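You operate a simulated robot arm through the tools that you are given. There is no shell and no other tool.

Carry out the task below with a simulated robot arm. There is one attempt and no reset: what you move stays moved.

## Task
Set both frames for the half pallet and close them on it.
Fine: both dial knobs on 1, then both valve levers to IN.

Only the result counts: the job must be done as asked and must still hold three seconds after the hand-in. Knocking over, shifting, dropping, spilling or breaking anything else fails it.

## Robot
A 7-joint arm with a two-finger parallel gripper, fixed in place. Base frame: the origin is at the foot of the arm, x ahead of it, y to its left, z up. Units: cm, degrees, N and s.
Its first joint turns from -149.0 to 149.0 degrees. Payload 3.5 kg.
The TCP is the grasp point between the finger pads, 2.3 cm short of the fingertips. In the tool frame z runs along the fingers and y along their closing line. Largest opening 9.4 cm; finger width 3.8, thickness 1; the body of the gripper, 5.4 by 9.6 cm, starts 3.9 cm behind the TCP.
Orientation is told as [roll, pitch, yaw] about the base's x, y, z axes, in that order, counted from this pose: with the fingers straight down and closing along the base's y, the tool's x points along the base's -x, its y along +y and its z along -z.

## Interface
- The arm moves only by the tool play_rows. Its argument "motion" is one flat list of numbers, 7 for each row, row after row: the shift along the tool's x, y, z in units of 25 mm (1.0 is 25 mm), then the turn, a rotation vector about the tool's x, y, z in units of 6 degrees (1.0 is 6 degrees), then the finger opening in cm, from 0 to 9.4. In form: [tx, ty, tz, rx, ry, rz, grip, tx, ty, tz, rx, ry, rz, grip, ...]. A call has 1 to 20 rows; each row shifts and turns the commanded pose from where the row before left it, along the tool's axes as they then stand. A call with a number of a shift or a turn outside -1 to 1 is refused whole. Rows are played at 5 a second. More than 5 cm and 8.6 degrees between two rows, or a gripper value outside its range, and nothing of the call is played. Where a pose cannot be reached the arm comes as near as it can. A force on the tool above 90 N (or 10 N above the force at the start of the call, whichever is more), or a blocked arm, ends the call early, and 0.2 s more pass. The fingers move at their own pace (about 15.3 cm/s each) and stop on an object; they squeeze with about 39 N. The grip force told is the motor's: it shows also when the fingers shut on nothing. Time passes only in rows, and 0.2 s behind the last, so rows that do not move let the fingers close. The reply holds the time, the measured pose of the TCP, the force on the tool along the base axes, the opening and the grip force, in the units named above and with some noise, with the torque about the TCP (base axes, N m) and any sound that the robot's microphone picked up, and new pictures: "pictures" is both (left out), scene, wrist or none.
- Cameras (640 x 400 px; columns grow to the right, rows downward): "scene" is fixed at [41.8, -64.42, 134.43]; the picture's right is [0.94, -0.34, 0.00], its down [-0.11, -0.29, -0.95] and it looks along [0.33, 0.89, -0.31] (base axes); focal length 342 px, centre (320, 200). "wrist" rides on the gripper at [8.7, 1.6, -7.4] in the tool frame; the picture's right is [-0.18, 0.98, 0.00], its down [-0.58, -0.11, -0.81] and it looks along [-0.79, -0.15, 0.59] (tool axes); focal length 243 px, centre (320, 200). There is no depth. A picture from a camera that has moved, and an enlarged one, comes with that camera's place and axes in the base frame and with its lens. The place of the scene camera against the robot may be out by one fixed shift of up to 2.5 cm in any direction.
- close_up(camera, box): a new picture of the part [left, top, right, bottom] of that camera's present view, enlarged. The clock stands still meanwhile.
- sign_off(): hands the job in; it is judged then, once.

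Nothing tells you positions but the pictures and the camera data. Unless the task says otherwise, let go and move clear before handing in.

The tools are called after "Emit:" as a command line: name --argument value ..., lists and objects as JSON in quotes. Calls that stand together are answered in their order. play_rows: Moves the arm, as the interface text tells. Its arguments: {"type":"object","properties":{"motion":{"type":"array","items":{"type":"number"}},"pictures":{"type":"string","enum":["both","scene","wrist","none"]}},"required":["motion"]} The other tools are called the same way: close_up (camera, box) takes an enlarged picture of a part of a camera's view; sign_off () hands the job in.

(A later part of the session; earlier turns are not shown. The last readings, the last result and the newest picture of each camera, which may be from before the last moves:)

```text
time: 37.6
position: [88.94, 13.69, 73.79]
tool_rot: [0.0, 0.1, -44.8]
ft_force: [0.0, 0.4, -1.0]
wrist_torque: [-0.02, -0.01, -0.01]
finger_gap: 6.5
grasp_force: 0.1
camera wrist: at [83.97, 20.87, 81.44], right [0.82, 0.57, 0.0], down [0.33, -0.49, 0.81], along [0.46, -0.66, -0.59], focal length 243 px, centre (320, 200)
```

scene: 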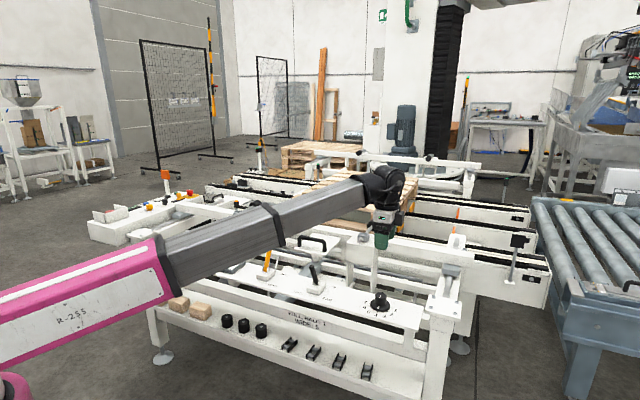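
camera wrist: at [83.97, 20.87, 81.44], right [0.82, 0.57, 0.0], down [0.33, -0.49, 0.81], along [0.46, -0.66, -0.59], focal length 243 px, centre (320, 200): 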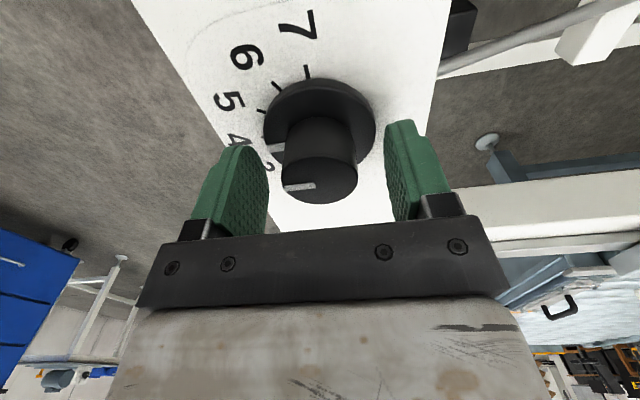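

Centred. Closing on the knob and checking the grip.

Emit:
play_rows --motion '[0, 0, -0.04, 0, 0, 0, 2, 0, 0, 0, 0, 0, 0, 2, 0, 0, 0, 0, 0, 0, 2]' --pictures "wrist"

Emit:
close_up --camera "wrist" --box '[208, 60, 432, 200]'

```text
time: 38.4
position: [89.04, 13.74, 73.82]
tool_rot: [0.0, -0.1, -45.0]
ft_force: [5.9, 0.0, -15.1]
wrist_torque: [-0.29, -0.05, -0.01]
finger_gap: 3.51
grasp_force: 45.2
camera wrist: at [83.99, 20.9, 81.48], right [0.82, 0.57, 0.0], down [0.33, -0.49, 0.81], along [0.46, -0.67, -0.59], focal length 243 px, centre (320, 200)
```

wrist: 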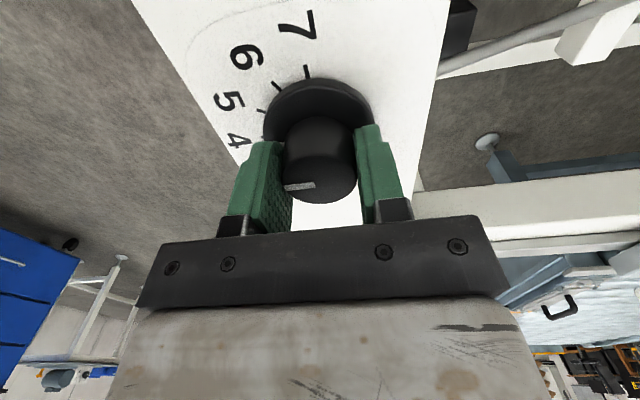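

```text
2.86 times, centred on (320, 130) of wrist
camera zoom: at [83.99, 20.9, 81.48], right [0.82, 0.57, 0.0], down [0.33, -0.49, 0.81], along [0.46, -0.67, -0.59], focal length 693 px, centre (320, 400)
```

zoom: 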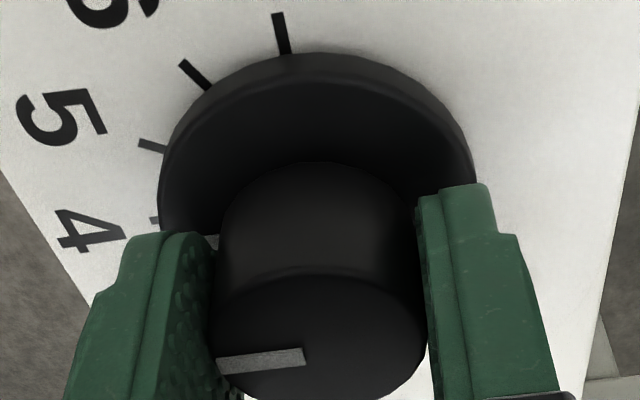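

Gripped at 3.51 cm. I turn 90° counter-clockwise, smoothly, to 1.

Emit:
play_rows --motion '[0, 0, 0.04, 0, 0, -0.5, 2, 0, 0, 0, 0, 0, -1, 2, 0, 0, 0, 0, 0, -1, 2, 0, 0, 0, 0, 0, -1, 2, 0, 0, 0, 0, 0, -1, 2, 0, 0, 0, 0, 0, -1, 2, 0, 0, 0, 0, 0, -1, 2, 0, 0, 0, 0, 0, -1, 2, 0, 0, 0, 0, 0, -1, 2, 0, 0, 0, 0, 0, -1, 2, 0, 0, 0, 0, 0, -1, 2, 0, 0, 0, 0, 0, -1, 2, 0, 0, 0, 0, 0, -1, 2, 0, 0, 0, 0, 0, -1, 2, 0, 0, 0, 0, 0, -1, 2, 0, 0, 0, 0, 0, -0.5, 2, 0, 0, 0, 0, 0, 0, 2]' --pictures "wrist"

Emit:
close_up --camera "wrist" --box '[208, 60, 432, 200]'

```text
time: 42.0
position: [88.6, 13.67, 74.0]
tool_rot: [0.0, 0.1, 45.2]
ft_force: [-11.4, 20.5, 1.0]
wrist_torque: [-0.53, 0.24, -0.44]
finger_gap: 3.59
grasp_force: 45.0
camera wrist: at [81.46, 8.69, 81.53], right [-0.57, 0.82, 0.0], down [0.49, 0.34, 0.81], along [0.66, 0.46, -0.59], focal length 243 px, centre (320, 200)
```

wrist: 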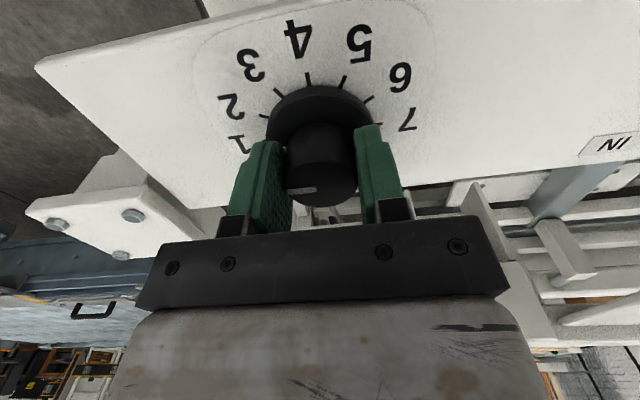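

```text
2.86 times, centred on (320, 130) of wrist
camera zoom: at [81.46, 8.69, 81.53], right [-0.57, 0.82, 0.0], down [0.49, 0.34, 0.81], along [0.66, 0.46, -0.59], focal length 693 px, centre (320, 400)
```

zoom: 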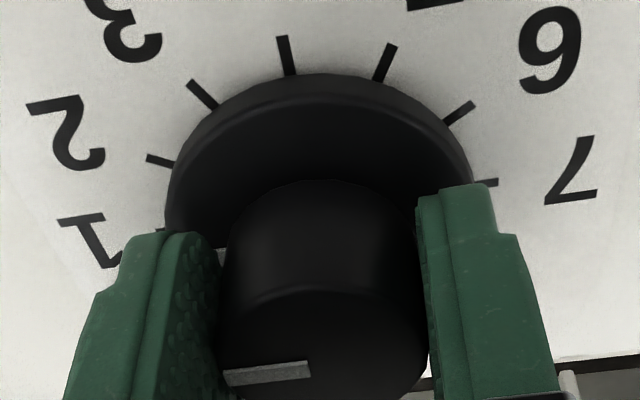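

It followed the turn; now I release, rise and back off to verify from the reference viewpoint.

Emit:
play_rows --motion '[0, 0, 0, 0, 0, 0, 6.5, 0, 0, 0, 0, 0, 0, 6.5, 0, 0, -0.5, 0, 0, 0, 6.5, 0, 0, -1, 0, 0, 0, 6.5, 0, 0, -1, 0, 0, 0, 6.5, 0, 0, -1, 0, 0, 0, 6.5, 0, 0, -1, 0, 0, 0, 6.5, 0, 0, -1, 0, 0, 0, 6.5, 0, 0, -1, 0, 0, 0, 6.5, 0, 0, -1, 0, 0, 0, 6.5, 0, 0, -0.4, 0, 0, 0, 6.5, 1, 0, 0, 0, 0, 0, 6.5, 1, 0, 0, 0, 0, 0, 6.5, 1, 0, 0, 0, 0, 0, 6.5, 1, 0, 0, 0, 0, 0, 6.5, 0.9, 0, 0, 0, 0, 0, 6.5, 0, 0, 0, 0, 0, 0, 6.5]' --pictures "wrist"

Emit:
close_up --camera "wrist" --box '[272, 60, 400, 140]'

Emit:
close_up --camera "wrist" --box '[400, 40, 560, 140]'

```text
time: 45.6
position: [79.8, 5.05, 93.9]
tool_rot: [0.0, 0.1, 45.1]
ft_force: [-0.7, -0.5, 0.0]
wrist_torque: [0.03, 0.03, -0.01]
finger_gap: 6.49
grasp_force: 0.2
camera wrist: at [72.7, 0.03, 101.4], right [-0.57, 0.82, 0.0], down [0.49, 0.33, 0.81], along [0.66, 0.46, -0.59], focal length 243 px, centre (320, 200)
```

wrist: 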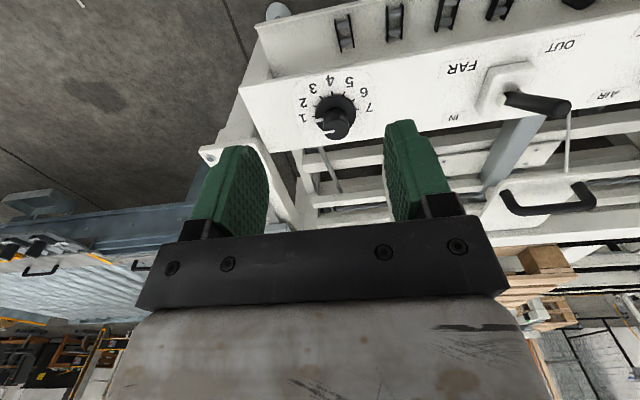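

```text
5.00 times, centred on (336, 100) of wrist
camera zoom: at [72.7, 0.03, 101.4], right [-0.57, 0.82, 0.0], down [0.49, 0.33, 0.81], along [0.66, 0.46, -0.59], focal length 1213 px, centre (240, 700)
```

zoom: 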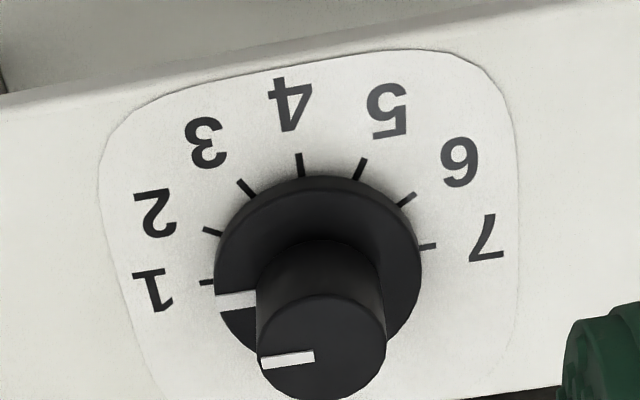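

```text
4.00 times, centred on (480, 90) of wrist
camera zoom: at [72.7, 0.03, 101.4], right [-0.57, 0.82, 0.0], down [0.49, 0.33, 0.81], along [0.66, 0.46, -0.59], focal length 970 px, centre (-320, 640)
```

zoom: 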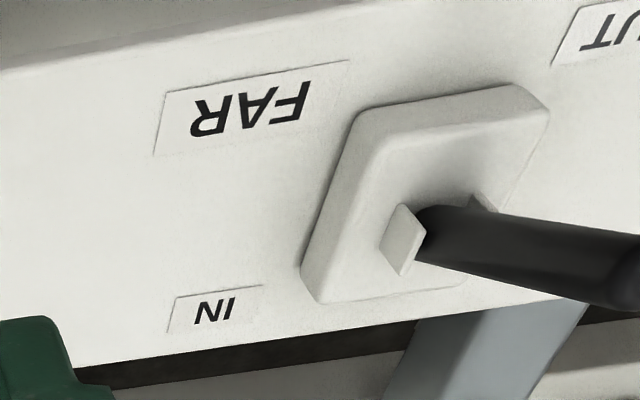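

Both dials now read 1. Next the FAR lever, whose block is near (73, 29.4); I slide along to face it.

Emit:
play_rows --motion '[0, 0.98, 0, 0, 0, 0, 6.5, 0, 0.98, 0, 0, 0, 0, 6.5, 0, 0.98, 0, 0, 0, 0, 6.5, 0, 0.98, 0, 0, 0, 0, 6.5, 0, 0.98, 0, 0, 0, 0, 6.5, 0, 0.98, 0, 0, 0, 0, 6.5, 0, 0.98, 0, 0, 0, 0, 6.5, 0, 0.98, 0, 0, 0, 0, 6.5, 0, 0.98, 0, 0, 0, 0, 6.5, 0, 0, 0, 0, 0, 0, 6.5]' --pictures "wrist"

Emit:
close_up --camera "wrist" --box '[240, 60, 400, 160]'

```text
time: 47.8
position: [64.24, 20.41, 93.7]
tool_rot: [0.0, -0.1, 45.0]
ft_force: [0.0, 0.1, -0.1]
wrist_torque: [-0.01, -0.02, -0.01]
finger_gap: 6.48
grasp_force: 0.0
camera wrist: at [57.17, 15.31, 101.35], right [-0.57, 0.82, 0.0], down [0.49, 0.33, 0.81], along [0.67, 0.46, -0.59], focal length 243 px, centre (320, 200)
```

wrist: 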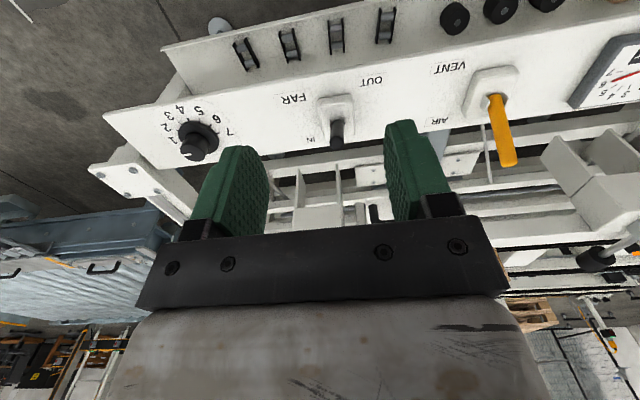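

```text
4.00 times, centred on (320, 110) of wrist
camera zoom: at [57.17, 15.31, 101.35], right [-0.57, 0.82, 0.0], down [0.49, 0.33, 0.81], along [0.67, 0.46, -0.59], focal length 970 px, centre (320, 560)
```

zoom: 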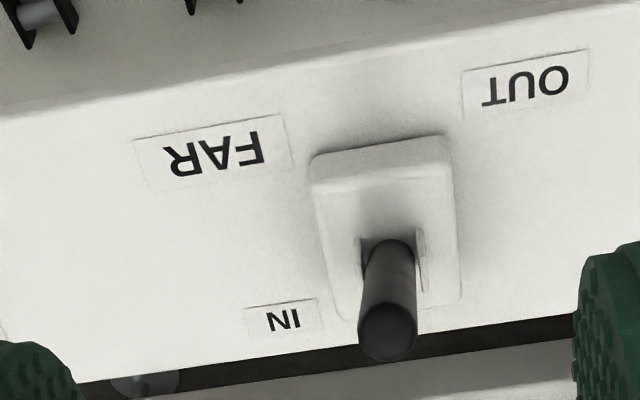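

FAR lever: tip about (70.9, 27.1, 80.3), pivot about (73.3, 29.5, 72.5). I move over the tip with fingers straddling along the shelf direction, and go down partway to check.

Emit:
play_rows --motion '[-1, 0, 0, 0, 0, 0, 6.5, -1, 0, 0, 0, 0, 0, 6.5, -1, 0, 0, 0, 0, 0, 6.5, -1, 0, 0, 0, 0, 0, 6.5, 0, 0, 0.9, 0, 0, 0, 6.5, 0, 0, 0.9, 0, 0, 0, 6.5, 0, 0, 0.9, 0, 0, 0, 6.5, 0, 0, 0.9, 0, 0, 0, 6.5, 0, 0, 0.8, 0, 0, 0, 6.5, 0, 0, 0, 0, 0, 0, 6.5]' --pictures "both"

```text
time: 50.0
position: [71.43, 27.6, 82.72]
tool_rot: [0.0, 0.0, 45.1]
ft_force: [-0.4, -0.7, 1.0]
wrist_torque: [-0.01, 0.0, -0.01]
finger_gap: 6.52
grasp_force: 0.0
camera wrist: at [64.23, 22.57, 90.32], right [-0.57, 0.82, 0.0], down [0.49, 0.33, 0.81], along [0.67, 0.46, -0.59], focal length 243 px, centre (320, 200)
```

scene: 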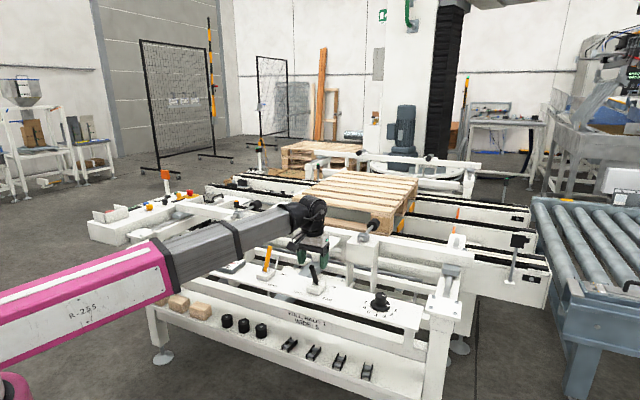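
wrist: 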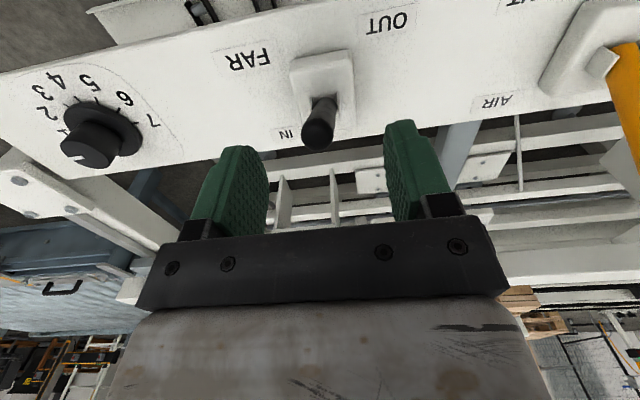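

The lever tip is right between the fingers. I descend to z ≈ 79 and close on the lever.

Emit:
play_rows --motion '[0, 0, 0.75, 0, 0, 0, 6.5, 0, 0, 0.75, 0, 0, 0, 6.5, 0, 0, 0, 0, 0, 0, 6.5, 0, 0, 0, 0, 0, 0, 0.8, 0, 0, 0, 0, 0, 0, 0.8, 0, 0, 0, 0, 0, 0, 0.8]' --pictures "wrist"

```text
time: 51.4
position: [71.44, 27.59, 78.88]
tool_rot: [-0.1, -0.1, 45.1]
ft_force: [-6.6, 7.6, -6.6]
wrist_torque: [-0.11, 0.0, -0.1]
finger_gap: 1.67
grasp_force: 45.3
camera wrist: at [64.27, 22.62, 86.5], right [-0.57, 0.82, 0.0], down [0.49, 0.33, 0.81], along [0.66, 0.46, -0.59], focal length 243 px, centre (320, 200)
```

wrist: 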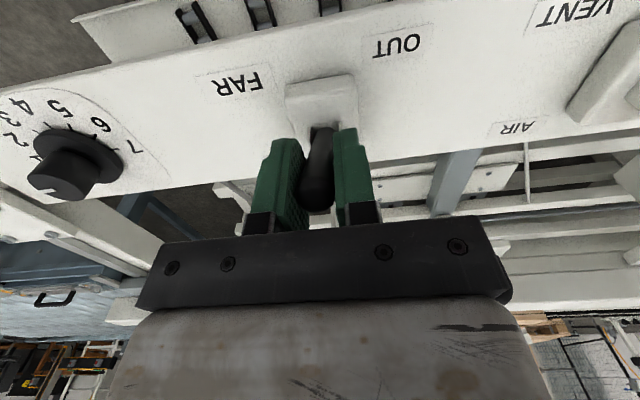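

The lever is held (1.67 cm). I swing it backward along an arc about its pivot, first about 32°.

Emit:
play_rows --motion '[-0.181, 0, -0.066, 0, 0, 0, 0.8, -0.185, 0, -0.053, 0, 0, 0, 0.8, -0.188, 0, -0.04, 0, 0, 0, 0.8, -0.191, 0, -0.027, 0, 0, 0, 0.8, -0.192, 0, -0.014, 0, 0, 0, 0.8, -0.193, 0, 0, 0, 0, 0, 0.8, -0.192, 0, 0.014, 0, 0, 0, 0.8, -0.191, 0, 0.027, 0, 0, 0, 0.8, 0, 0, 0, 0, 0, 0, 0.8]' --pictures "both"

```text
time: 53.4
position: [74.17, 30.29, 79.41]
tool_rot: [-0.1, 0.0, 45.1]
ft_force: [-14.3, -10.9, 10.1]
wrist_torque: [-0.86, 0.87, -0.02]
finger_gap: 1.69
grasp_force: 44.9
camera wrist: at [66.88, 25.24, 87.0], right [-0.57, 0.82, 0.0], down [0.49, 0.33, 0.81], along [0.66, 0.46, -0.59], focal length 243 px, centre (320, 200)
```

scene: 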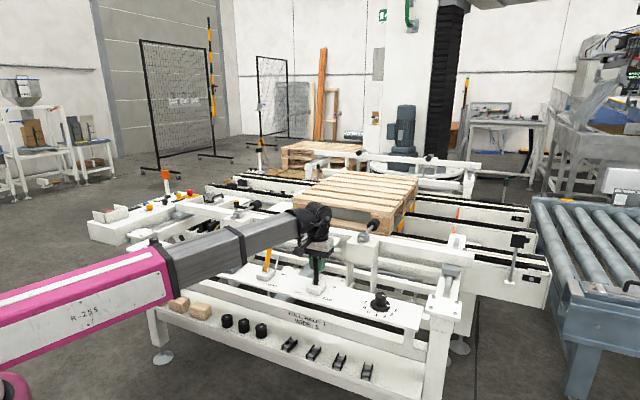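
wrist: 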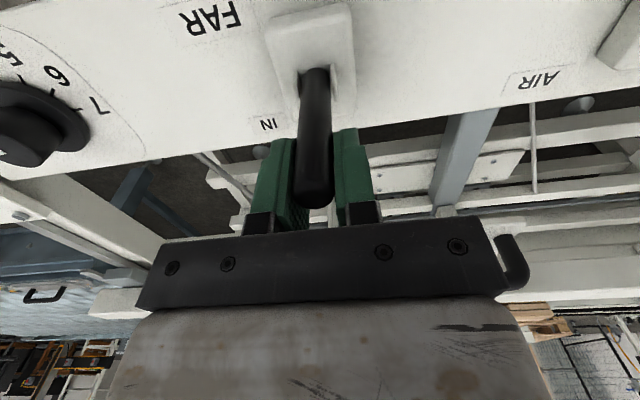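

The lever has passed vertical and the force is modest. I continue the arc toward the IN stop.

Emit:
play_rows --motion '[-0.188, 0, 0.04, 0, 0, 0, 0.8, -0.185, 0, 0.053, 0, 0, 0, 0.8, -0.181, 0, 0.066, 0, 0, 0, 0.8, -0.1, 0, 0.045, 0, 0, 0, 0.8, 0, 0, 0, 0, 0, 0, 0.8]' --pictures "both"

```text
time: 54.6
position: [75.38, 31.67, 78.73]
tool_rot: [0.0, -0.2, 45.1]
ft_force: [2.3, 7.9, 0.8]
wrist_torque: [0.29, -0.2, -0.1]
finger_gap: 1.69
grasp_force: 44.8
camera wrist: at [68.27, 26.63, 86.33], right [-0.57, 0.82, 0.0], down [0.49, 0.33, 0.81], along [0.67, 0.46, -0.59], focal length 243 px, centre (320, 200)
```

scene: 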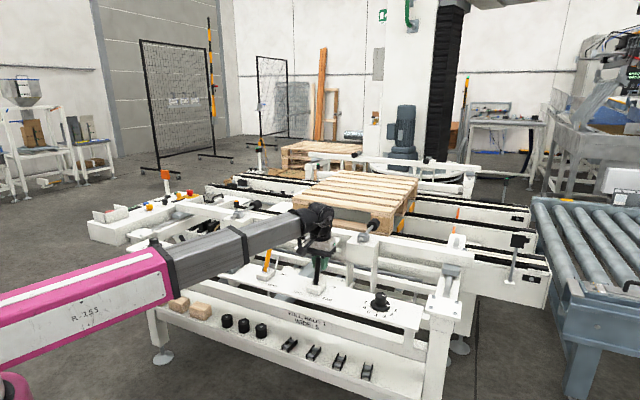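
wrist: 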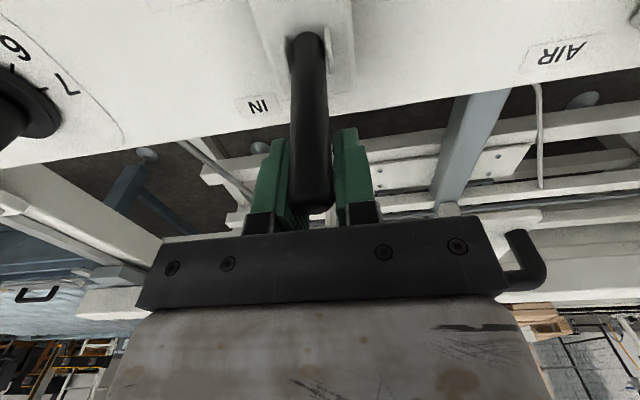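

The lever is now leaning to the back and the counter-force has vanished. I open the fingers and rise straight up, then inspect.

Emit:
play_rows --motion '[0, 0, 0, 0, 0, 0, 6.5, 0, 0, 0, 0, 0, 0, 6.5, 0, 0, 0, 0, 0, 0, 6.5, 0, 0, -0.6, 0, 0, 0, 6.5, 0, 0, -1, 0, 0, 0, 6.5, 0, 0, -1, 0, 0, 0, 6.5, 0, 0, -1, 0, 0, 0, 6.5, 0, 0, -1, 0, 0, 0, 6.5, 0, 0, -1, 0, 0, 0, 6.5, 1, 0, -0.3, 0, 0, 0, 6.5, 1, 0, 0, 0, 0, 0, 6.5, 1, 0, 0, 0, 0, 0, 6.5, 1, 0, 0, 0, 0, 0, 6.5, 1, 0, 0, 0, 0, 0, 6.5, 1, 0, 0, 0, 0, 0, 6.5, 0, 0, 0, 0, 0, 0, 6.5]' --pictures "both"

Emit:
close_up --camera "wrist" --box '[240, 60, 400, 160]'

Emit:
close_up --camera "scene" --box '[240, 130, 560, 330]'

```text
time: 58.0
position: [64.48, 20.95, 93.53]
tool_rot: [0.0, 0.0, 45.1]
ft_force: [-0.6, -0.1, -0.4]
wrist_torque: [0.01, 0.04, -0.03]
finger_gap: 6.54
grasp_force: 0.2
camera wrist: at [57.36, 15.88, 101.24], right [-0.57, 0.82, 0.0], down [0.49, 0.33, 0.81], along [0.66, 0.46, -0.59], focal length 243 px, centre (320, 200)
```

scene: 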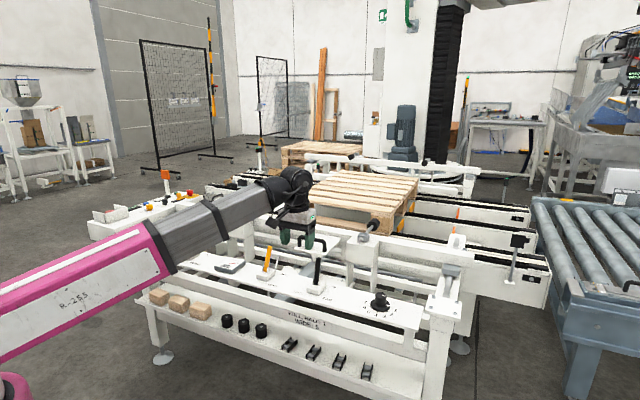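
wrist: 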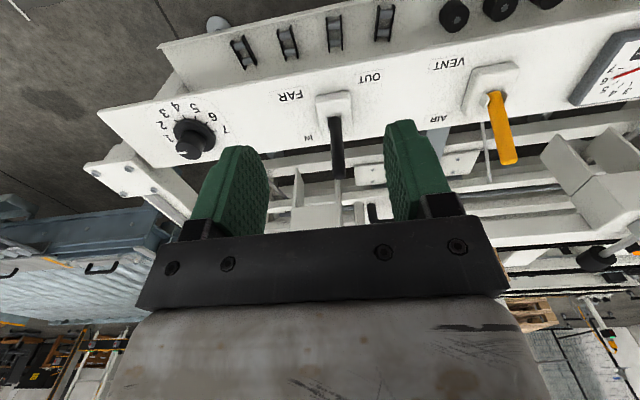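

```text
4.00 times, centred on (320, 110) of wrist
camera zoom: at [57.36, 15.88, 101.24], right [-0.57, 0.82, 0.0], down [0.49, 0.33, 0.81], along [0.66, 0.46, -0.59], focal length 970 px, centre (320, 560)
```

zoom: 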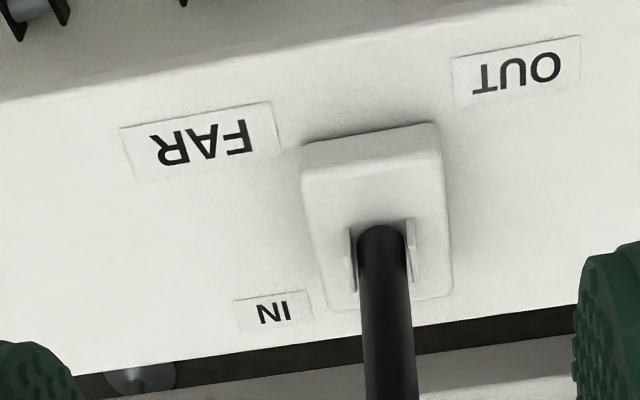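

```text
2.00 times, centred on (400, 230) of scene
camera zoom: at [41.8, -64.42, 134.43], right [0.94, -0.34, 0.0], down [-0.11, -0.29, -0.95], along [0.33, 0.89, -0.31], focal length 684 px, centre (160, 140)
```

zoom: 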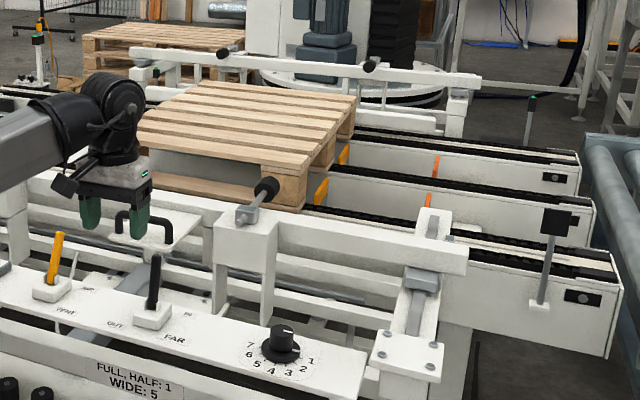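

The FAR lever now leans to IN like the AIR lever, and the far frame has shifted toward the pallet. Next I travel back to the NEAR lever.

Emit:
play_rows --motion '[0, 1, 0, 0, 0, 0, 6.5, 0, 1, 0, 0, 0, 0, 6.5, 0, 1, 0, 0, 0, 0, 6.5, 0, 1, 0, 0, 0, 0, 6.5, 0, 1, 0, 0, 0, 0, 6.5, 0, 1, 0, 0, 0, 0, 6.5, 0, 1, 0, 0, 0, 0, 6.5, 0, 1, 0, 0, 0, 0, 6.5, 0, 1, 0, 0, 0, 0, 6.5, 0, 1, 0, 0, 0, 0, 6.5, 0, 1, 0, 0, 0, 0, 6.5, 0, 1, 0, 0, 0, 0, 6.5, 0, 1, 0, 0, 0, 0, 6.5, 0, 1, 0, 0, 0, 0, 6.5, 0, 1, 0, 0, 0, 0, 6.5, 0, 1, 0, 0, 0, 0, 6.5, 0, 1, 0, 0, 0, 0, 6.5, 0, 1, 0, 0, 0, 0, 6.5, 0, 1, 0, 0, 0, 0, 6.5, 0, 1, 0, 0, 0, 0, 6.5]' --pictures "none"

Emit:
play_rows --motion '[0, 1, 0, 0, 0, 0, 6.5, 0, 1, 0, 0, 0, 0, 6.5, 0, 0.2, 0, 0, 0, 0, 6.5, 0, 0, 0, 0, 0, 0, 6.5]' --pictures "both"

Emit:
close_up --camera "wrist" --box '[240, 60, 400, 160]'

Emit:
close_up --camera "scene" --box '[240, 130, 560, 330]'

```text
time: 62.2
position: [29.22, 56.2, 93.5]
tool_rot: [0.0, 0.0, 44.9]
ft_force: [-0.4, -0.2, 0.1]
wrist_torque: [0.0, -0.01, 0.02]
finger_gap: 6.47
grasp_force: 0.1
```

```text
time: 63.2
position: [25.55, 60.03, 93.57]
tool_rot: [0.0, 0.0, 45.1]
ft_force: [0.9, 0.4, -0.5]
wrist_torque: [0.01, -0.01, -0.02]
finger_gap: 6.54
grasp_force: 0.1
camera wrist: at [18.22, 55.04, 101.13], right [-0.57, 0.82, 0.0], down [0.49, 0.33, 0.81], along [0.67, 0.46, -0.59], focal length 243 px, centre (320, 200)
```

scene: 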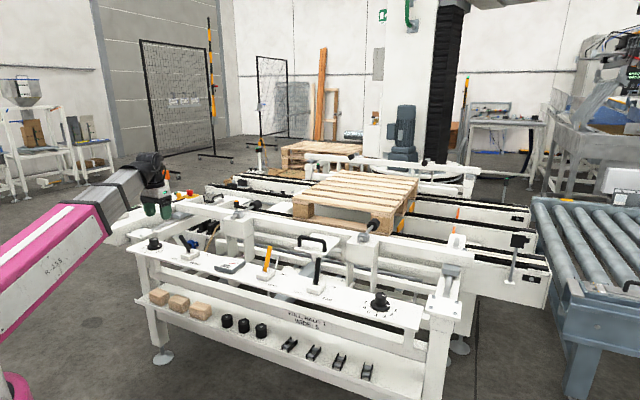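
wrist: 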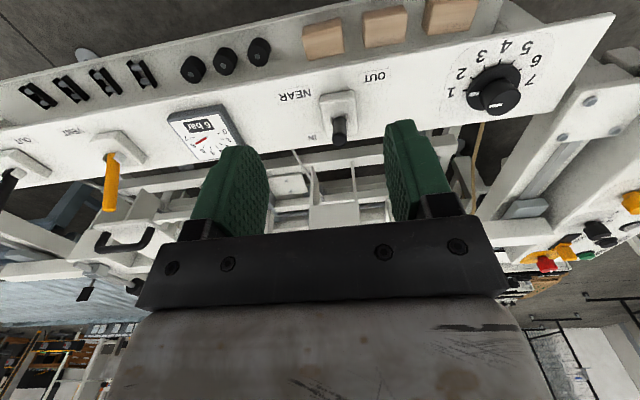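

```text
4.00 times, centred on (320, 110) of wrist
camera zoom: at [18.22, 55.04, 101.13], right [-0.57, 0.82, 0.0], down [0.49, 0.33, 0.81], along [0.67, 0.46, -0.59], focal length 970 px, centre (320, 560)
```

zoom: 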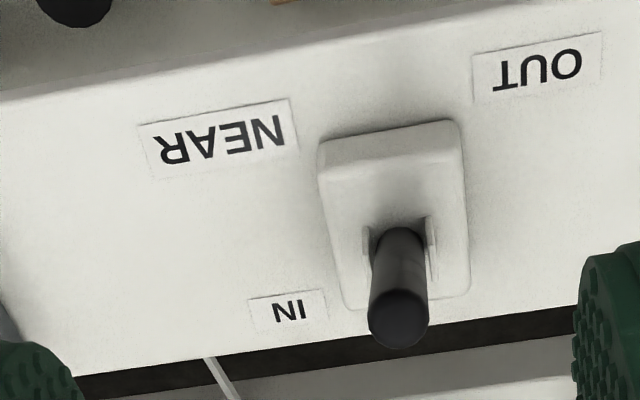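

```text
2.00 times, centred on (400, 230) of scene
camera zoom: at [41.8, -64.42, 134.43], right [0.94, -0.34, 0.0], down [-0.11, -0.29, -0.95], along [0.33, 0.89, -0.31], focal length 684 px, centre (160, 140)
```

zoom: 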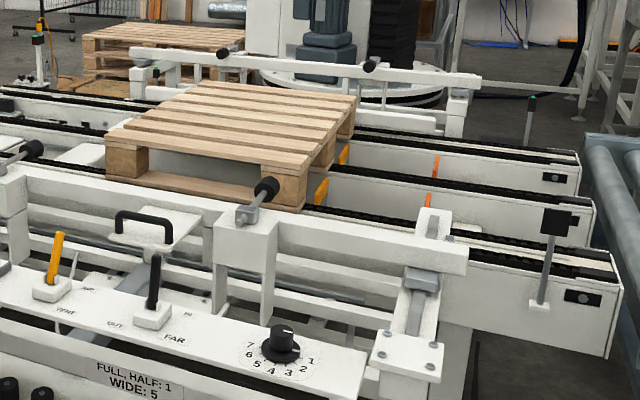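

The far frame has closed toward the pallet and the FAR lever stays on IN. Now I repeat the same for the NEAR lever: over the tip, straddle, and partway down.

Emit:
play_rows --motion '[-0.95, 0.04, 0, 0, 0, 0, 6.5, -0.95, 0.04, 0, 0, 0, 0, 6.5, -0.95, 0.04, 0, 0, 0, 0, 6.5, -0.95, 0.04, 0, 0, 0, 0, 6.5, 0, 0, 0.9, 0, 0, 0, 6.5, 0, 0, 0.9, 0, 0, 0, 6.5, 0, 0, 0.9, 0, 0, 0, 6.5, 0, 0, 0.9, 0, 0, 0, 6.5, 0, 0, 0.75, 0, 0, 0, 6.5, 0, 0, 0, 0, 0, 0, 6.5]' --pictures "wrist"

```text
time: 65.4
position: [31.77, 67.17, 82.86]
tool_rot: [-0.1, 0.0, 45.0]
ft_force: [-0.2, 0.1, 0.4]
wrist_torque: [-0.01, 0.0, 0.01]
finger_gap: 6.51
grasp_force: 0.1
camera wrist: at [24.7, 62.19, 90.27], right [-0.57, 0.82, 0.0], down [0.49, 0.33, 0.81], along [0.67, 0.46, -0.59], focal length 243 px, centre (320, 200)
```

wrist: 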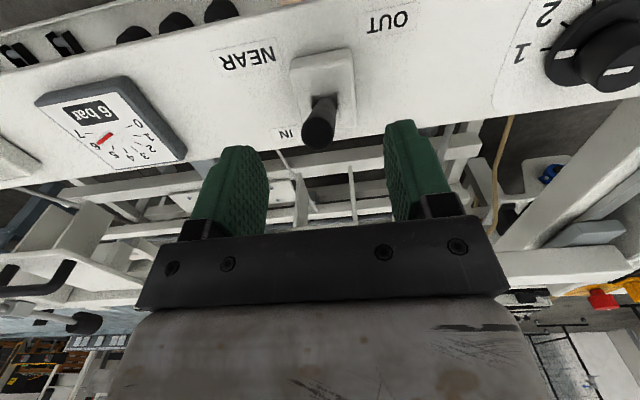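

The NEAR lever tip is centred between the fingers. I descend and close on it.

Emit:
play_rows --motion '[0, 0, 0.78, 0, 0, 0, 6.5, 0, 0, 0.78, 0, 0, 0, 6.5, 0, 0, 0, 0, 0, 0, 6.5, 0, 0, 0, 0, 0, 0, 0.8, 0, 0, 0, 0, 0, 0, 0.8, 0, 0, 0, 0, 0, 0, 0.8]' --pictures "wrist"

```text
time: 66.8
position: [31.83, 67.23, 78.67]
tool_rot: [0.1, 0.0, 45.1]
ft_force: [-12.7, 12.7, -4.6]
wrist_torque: [-0.27, -0.14, -0.14]
finger_gap: 1.66
grasp_force: 44.8
camera wrist: at [24.61, 62.15, 86.3], right [-0.57, 0.82, 0.0], down [0.49, 0.33, 0.81], along [0.66, 0.46, -0.59], focal length 243 px, centre (320, 200)
```

wrist: 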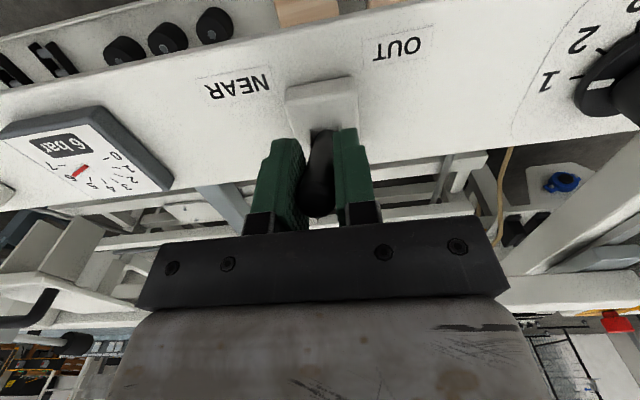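

Gripped. I swing the NEAR lever back along the same arc.

Emit:
play_rows --motion '[-0.181, 0, -0.07, 0, 0, 0, 0.8, -0.185, 0, -0.055, 0, 0, 0, 0.8, -0.188, 0, -0.045, 0, 0, 0, 0.8, -0.191, 0, -0.03, 0, 0, 0, 0.8, -0.192, 0, -0.014, 0, 0, 0, 0.8, -0.193, 0, 0, 0, 0, 0, 0.8, -0.192, 0, 0.014, 0, 0, 0, 0.8, -0.191, 0, 0.027, 0, 0, 0, 0.8, 0, 0, 0, 0, 0, 0, 0.8]' --pictures "wrist"

```text
time: 68.8
position: [34.52, 69.7, 79.14]
tool_rot: [0.0, 0.1, 45.1]
ft_force: [-18.6, 14.3, 4.2]
wrist_torque: [-0.22, 0.14, -0.38]
finger_gap: 1.83
grasp_force: 11.7
camera wrist: at [27.3, 64.74, 86.75], right [-0.57, 0.82, 0.0], down [0.49, 0.33, 0.81], along [0.66, 0.46, -0.59], focal length 243 px, centre (320, 200)
```

wrist: 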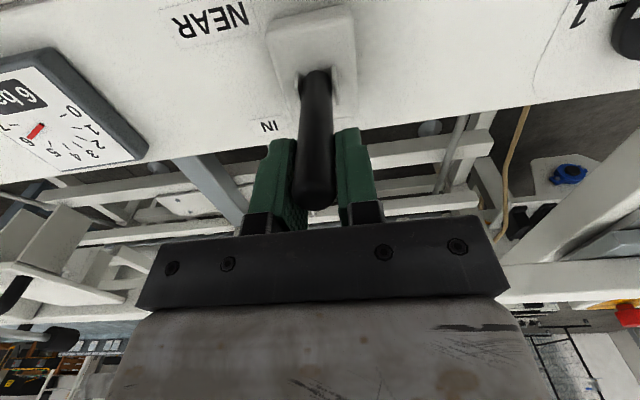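

The lever is just past vertical; grip relaxed slightly, some lateral load. I continue toward the IN stop.

Emit:
play_rows --motion '[-0.188, 0.02, 0.04, 0, 0, 0, 0.8, -0.185, 0.02, 0.053, 0, 0, 0, 0.8, -0.181, 0, 0.066, 0, 0, 0, 0.8, -0.1, 0, 0.045, 0, 0, 0, 0.8, 0, 0, 0, 0, 0, 0, 0.8]' --pictures "both"

```text
time: 70.0
position: [35.64, 70.94, 78.6]
tool_rot: [0.0, -0.1, 45.1]
ft_force: [-13.6, 14.3, 2.9]
wrist_torque: [-0.3, -0.22, -0.4]
finger_gap: 1.71
grasp_force: 10.0
camera wrist: at [28.41, 65.94, 86.27], right [-0.57, 0.82, 0.0], down [0.49, 0.33, 0.81], along [0.67, 0.46, -0.59], focal length 243 px, centre (320, 200)
```

scene: 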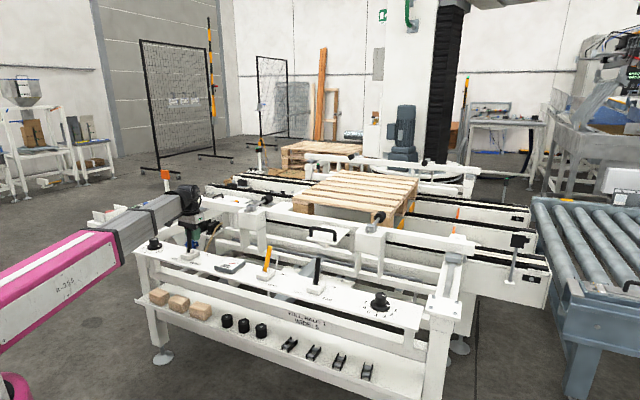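
wrist: 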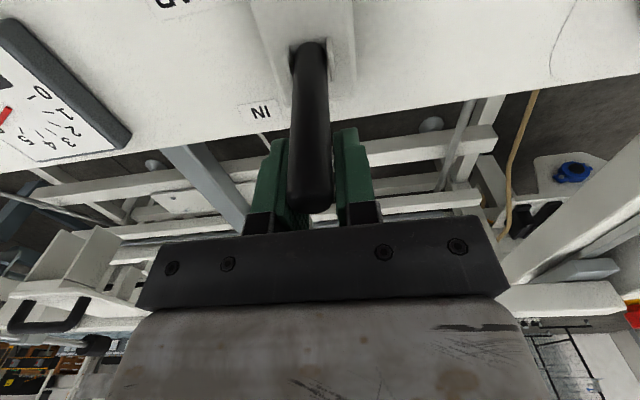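

The near frame has already moved in against the pallet. I nudge the lever 3 mm further to be sure it rests at the stop, then release and rise.

Emit:
play_rows --motion '[-0.12, 0, 0.04, 0, 0, 0, 0.8, 0, 0, 0, 0, 0, 0, 0.8, 0, 0, 0, 0, 0, 0, 6.5, 0, 0, 0, 0, 0, 0, 6.5, 0, 0, 0, 0, 0, 0, 6.5, 0, 0, -0.6, 0, 0, 0, 6.5, 0, 0, -1, 0, 0, 0, 6.5, 0, 0, -1, 0, 0, 0, 6.5, 0, 0, -1, 0, 0, 0, 6.5, 0, 0, -1, 0, 0, 0, 6.5, 0, 0, -1, 0, 0, 0, 6.5, 1, 0, -0.3, 0, 0, 0, 6.5, 1, 0, 0, 0, 0, 0, 6.5, 1, 0, 0, 0, 0, 0, 6.5, 1, 0, 0, 0, 0, 0, 6.5, 1, 0, 0, 0, 0, 0, 6.5, 1, 0, 0, 0, 0, 0, 6.5, 0, 0, 0, 0, 0, 0, 6.5]' --pictures "both"

Emit:
close_up --camera "wrist" --box '[240, 60, 400, 160]'

Emit:
close_up --camera "scene" --box '[130, 220, 290, 320]'

Emit:
close_up --camera "scene" --box '[280, 230, 440, 330]'

Emit:
close_up --camera "scene" --box '[200, 130, 520, 330]'

```text
time: 73.8
position: [25.35, 60.7, 93.1]
tool_rot: [0.0, 0.0, 45.0]
ft_force: [0.0, -0.1, -0.4]
wrist_torque: [0.01, -0.04, 0.02]
finger_gap: 6.47
grasp_force: 0.0
camera wrist: at [18.04, 55.63, 100.84], right [-0.57, 0.82, 0.0], down [0.49, 0.33, 0.81], along [0.67, 0.46, -0.59], focal length 243 px, centre (320, 200)
```

scene: 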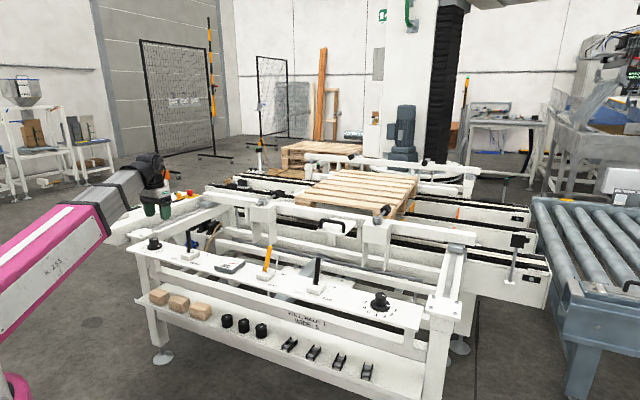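
wrist: 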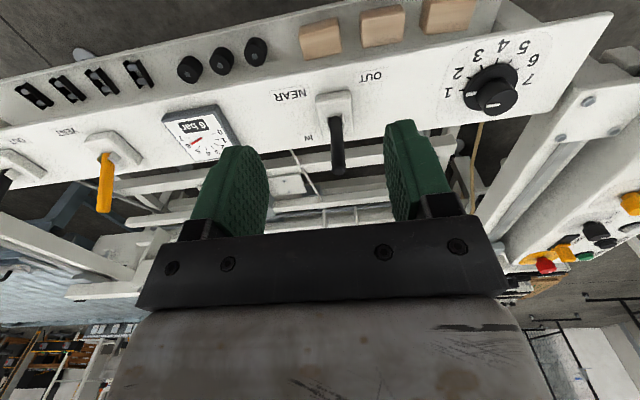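

```text
4.00 times, centred on (320, 110) of wrist
camera zoom: at [18.04, 55.63, 100.84], right [-0.57, 0.82, 0.0], down [0.49, 0.33, 0.81], along [0.67, 0.46, -0.59], focal length 970 px, centre (320, 560)
```

zoom: 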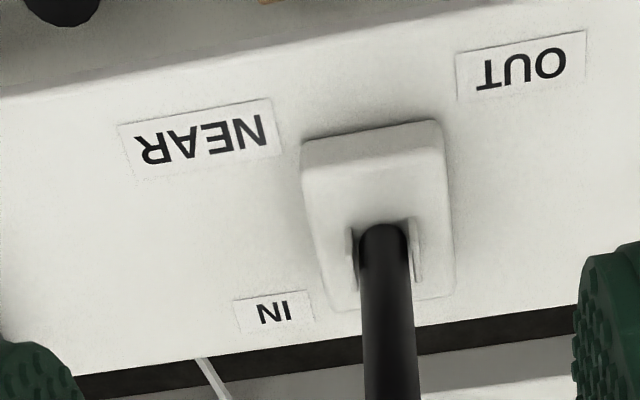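

```text
4.00 times, centred on (210, 270) of scene
camera zoom: at [41.8, -64.42, 134.43], right [0.94, -0.34, 0.0], down [-0.11, -0.29, -0.95], along [0.33, 0.89, -0.31], focal length 1369 px, centre (760, -80)
```

zoom: 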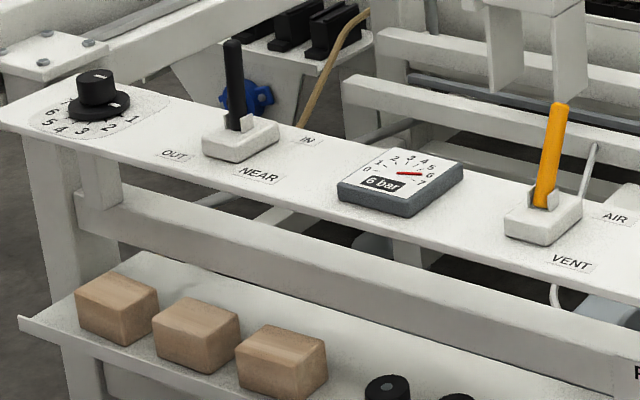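

```text
4.00 times, centred on (360, 280) of scene
camera zoom: at [41.8, -64.42, 134.43], right [0.94, -0.34, 0.0], down [-0.11, -0.29, -0.95], along [0.33, 0.89, -0.31], focal length 1369 px, centre (160, -120)
```

zoom: 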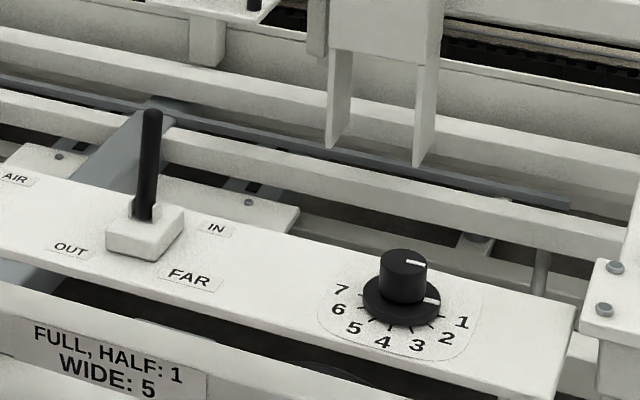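

```text
2.00 times, centred on (360, 230) of scene
camera zoom: at [41.8, -64.42, 134.43], right [0.94, -0.34, 0.0], down [-0.11, -0.29, -0.95], along [0.33, 0.89, -0.31], focal length 684 px, centre (240, 140)
```

zoom: 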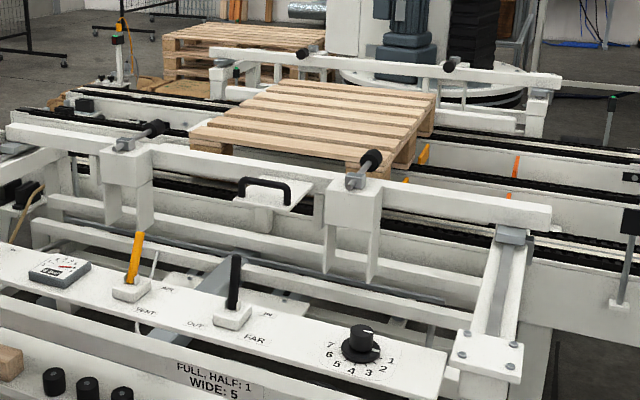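

Both frames have moved in, both dials read 1, and both levers lean to the back. I measure the NEAR lever's lean against the AIR lever and let a couple of seconds pass to see that everything has settled.

Emit:
play_rows --motion '[0, 0, 0, 0, 0, 0, 6.5, 0, 0, 0, 0, 0, 0, 6.5, 0, 0, 0, 0, 0, 0, 6.5, 0, 0, 0, 0, 0, 0, 6.5, 0, 0, 0, 0, 0, 0, 6.5, 0, 0, 0, 0, 0, 0, 6.5, 0, 0, 0, 0, 0, 0, 6.5, 0, 0, 0, 0, 0, 0, 6.5]' --pictures "scene"

Emit:
close_up --camera "wrist" --box '[290, 80, 418, 160]'

Emit:
close_up --camera "wrist" --box '[290, 120, 418, 200]'

Emit:
close_up --camera "wrist" --box '[40, 130, 168, 210]'

Emit:
close_up --camera "scene" --box '[200, 130, 520, 330]'

```text
time: 75.6
position: [25.26, 60.59, 93.31]
tool_rot: [0.0, 0.1, 45.2]
ft_force: [-0.2, 0.5, 0.4]
wrist_torque: [-0.04, -0.01, -0.02]
finger_gap: 6.52
grasp_force: 0.1
```

scene: 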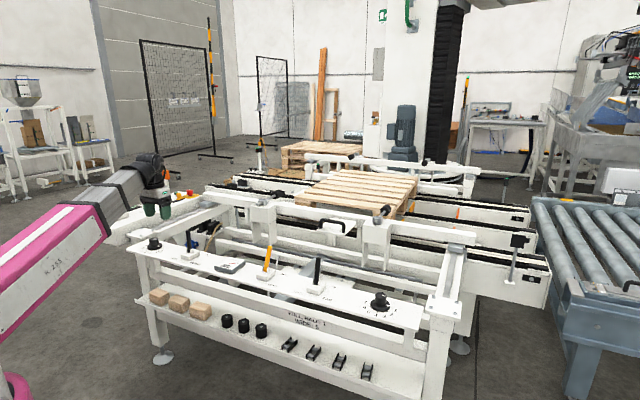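

```text
5.00 times, centred on (354, 120) of wrist
camera zoom: at [18.04, 55.64, 100.84], right [-0.57, 0.82, 0.0], down [0.49, 0.33, 0.81], along [0.67, 0.46, -0.59], focal length 1213 px, centre (150, 600)
```

zoom: 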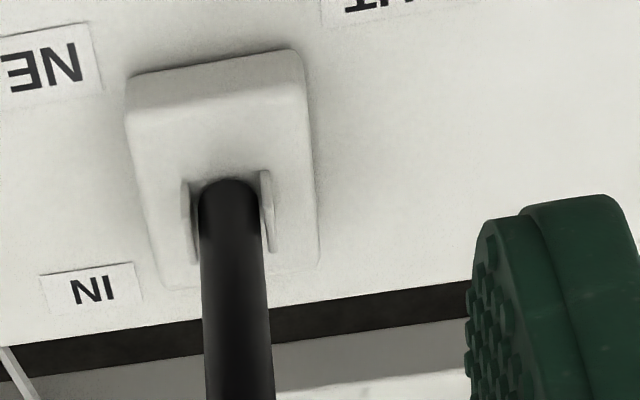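

```text
5.00 times, centred on (354, 160) of wrist
camera zoom: at [18.04, 55.64, 100.84], right [-0.57, 0.82, 0.0], down [0.49, 0.33, 0.81], along [0.67, 0.46, -0.59], focal length 1213 px, centre (150, 400)
```

zoom: 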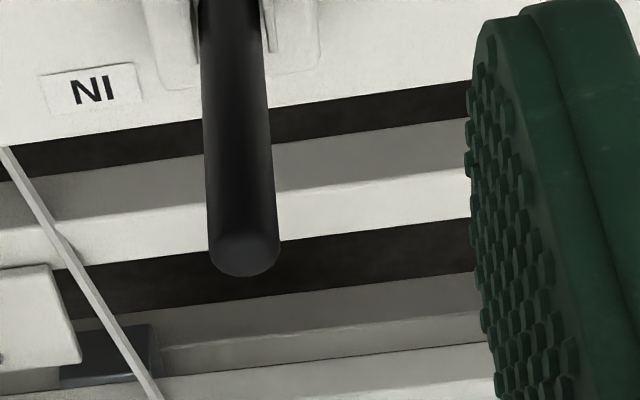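

```text
5.00 times, centred on (104, 170) of wrist
camera zoom: at [18.04, 55.64, 100.84], right [-0.57, 0.82, 0.0], down [0.49, 0.33, 0.81], along [0.67, 0.46, -0.59], focal length 1213 px, centre (1400, 350)
```

zoom: 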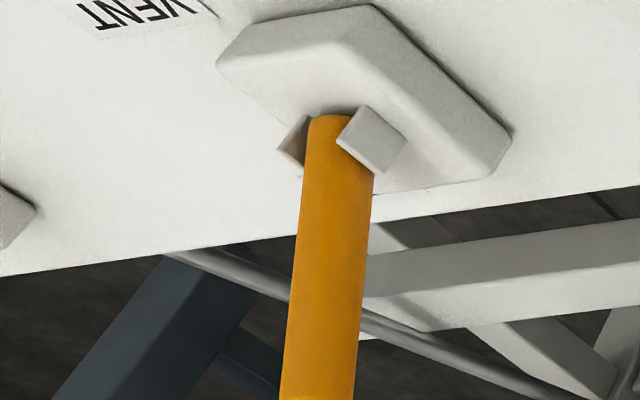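

```text
2.00 times, centred on (360, 230) of scene
camera zoom: at [41.8, -64.42, 134.43], right [0.94, -0.34, 0.0], down [-0.11, -0.29, -0.95], along [0.33, 0.89, -0.31], focal length 684 px, centre (240, 140)
```

zoom: 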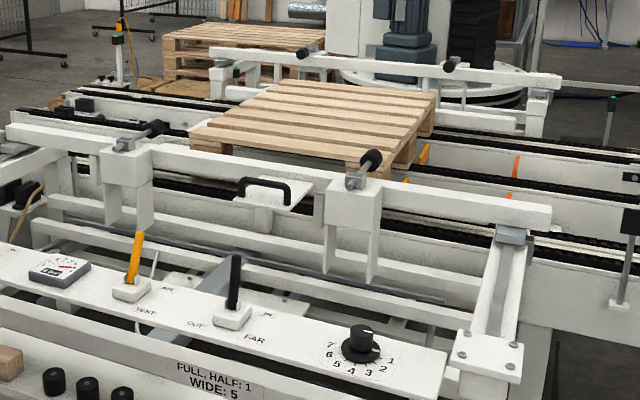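

The NEAR lever may be less far back than the AIR lever. To compare like with like, I move to the same relative viewpoint in front of the AIR lever.

Emit:
play_rows --motion '[0, -1, 0, 0, 0, 0, 6.5, 0, -1, 0, 0, 0, 0, 6.5, 0, -1, 0, 0, 0, 0, 6.5, 0, -1, 0, 0, 0, 0, 6.5, 0, -1, 0, 0, 0, 0, 6.5, 0, -1, 0, 0, 0, 0, 6.5, 0, -1, 0, 0, 0, 0, 6.5, 0, -1, 0, 0, 0, 0, 6.5, 0, -1, 0, 0, 0, 0, 6.5, 0, -1, 0, 0, 0, 0, 6.5, 0, -1, 0, 0, 0, 0, 6.5, 0, -1, 0, 0, 0, 0, 6.5, 0, -1, 0, 0, 0, 0, 6.5, 0, -1, 0, 0, 0, 0, 6.5, 0, -0.4, 0, 0, 0, 0, 6.5, 0, 0, 0, 0, 0, 0, 6.5]' --pictures "wrist"

Emit:
close_up --camera "wrist" --box '[290, 80, 418, 160]'

Emit:
close_up --camera "wrist" --box '[290, 120, 418, 200]'

```text
time: 79.0
position: [50.91, 34.98, 93.39]
tool_rot: [0.0, 0.0, 45.0]
ft_force: [-0.9, 0.2, 0.8]
wrist_torque: [-0.02, 0.0, 0.01]
finger_gap: 6.5
grasp_force: 0.1
camera wrist: at [43.63, 30.01, 100.91], right [-0.57, 0.82, 0.0], down [0.49, 0.33, 0.81], along [0.66, 0.46, -0.59], focal length 243 px, centre (320, 200)
```

wrist: 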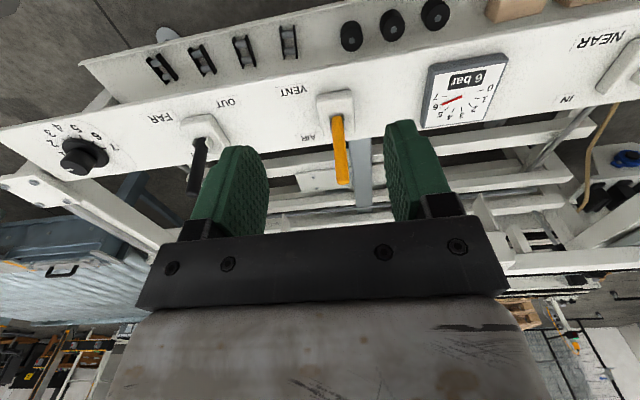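

```text
5.00 times, centred on (354, 120) of wrist
camera zoom: at [43.63, 30.01, 100.91], right [-0.57, 0.82, 0.0], down [0.49, 0.33, 0.81], along [0.66, 0.46, -0.59], focal length 1213 px, centre (150, 600)
```

zoom: 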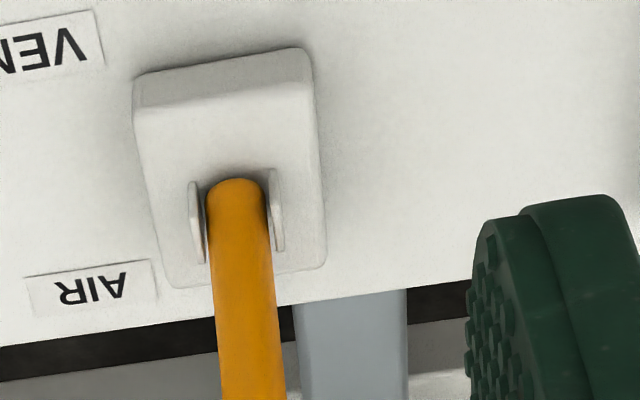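

```text
5.00 times, centred on (354, 160) of wrist
camera zoom: at [43.63, 30.01, 100.91], right [-0.57, 0.82, 0.0], down [0.49, 0.33, 0.81], along [0.66, 0.46, -0.59], focal length 1213 px, centre (150, 400)
```

zoom: 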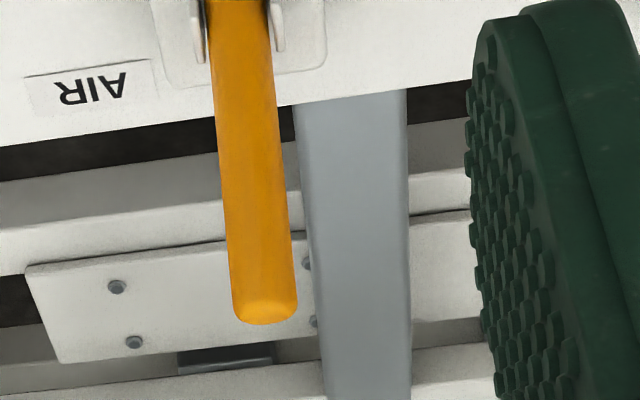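

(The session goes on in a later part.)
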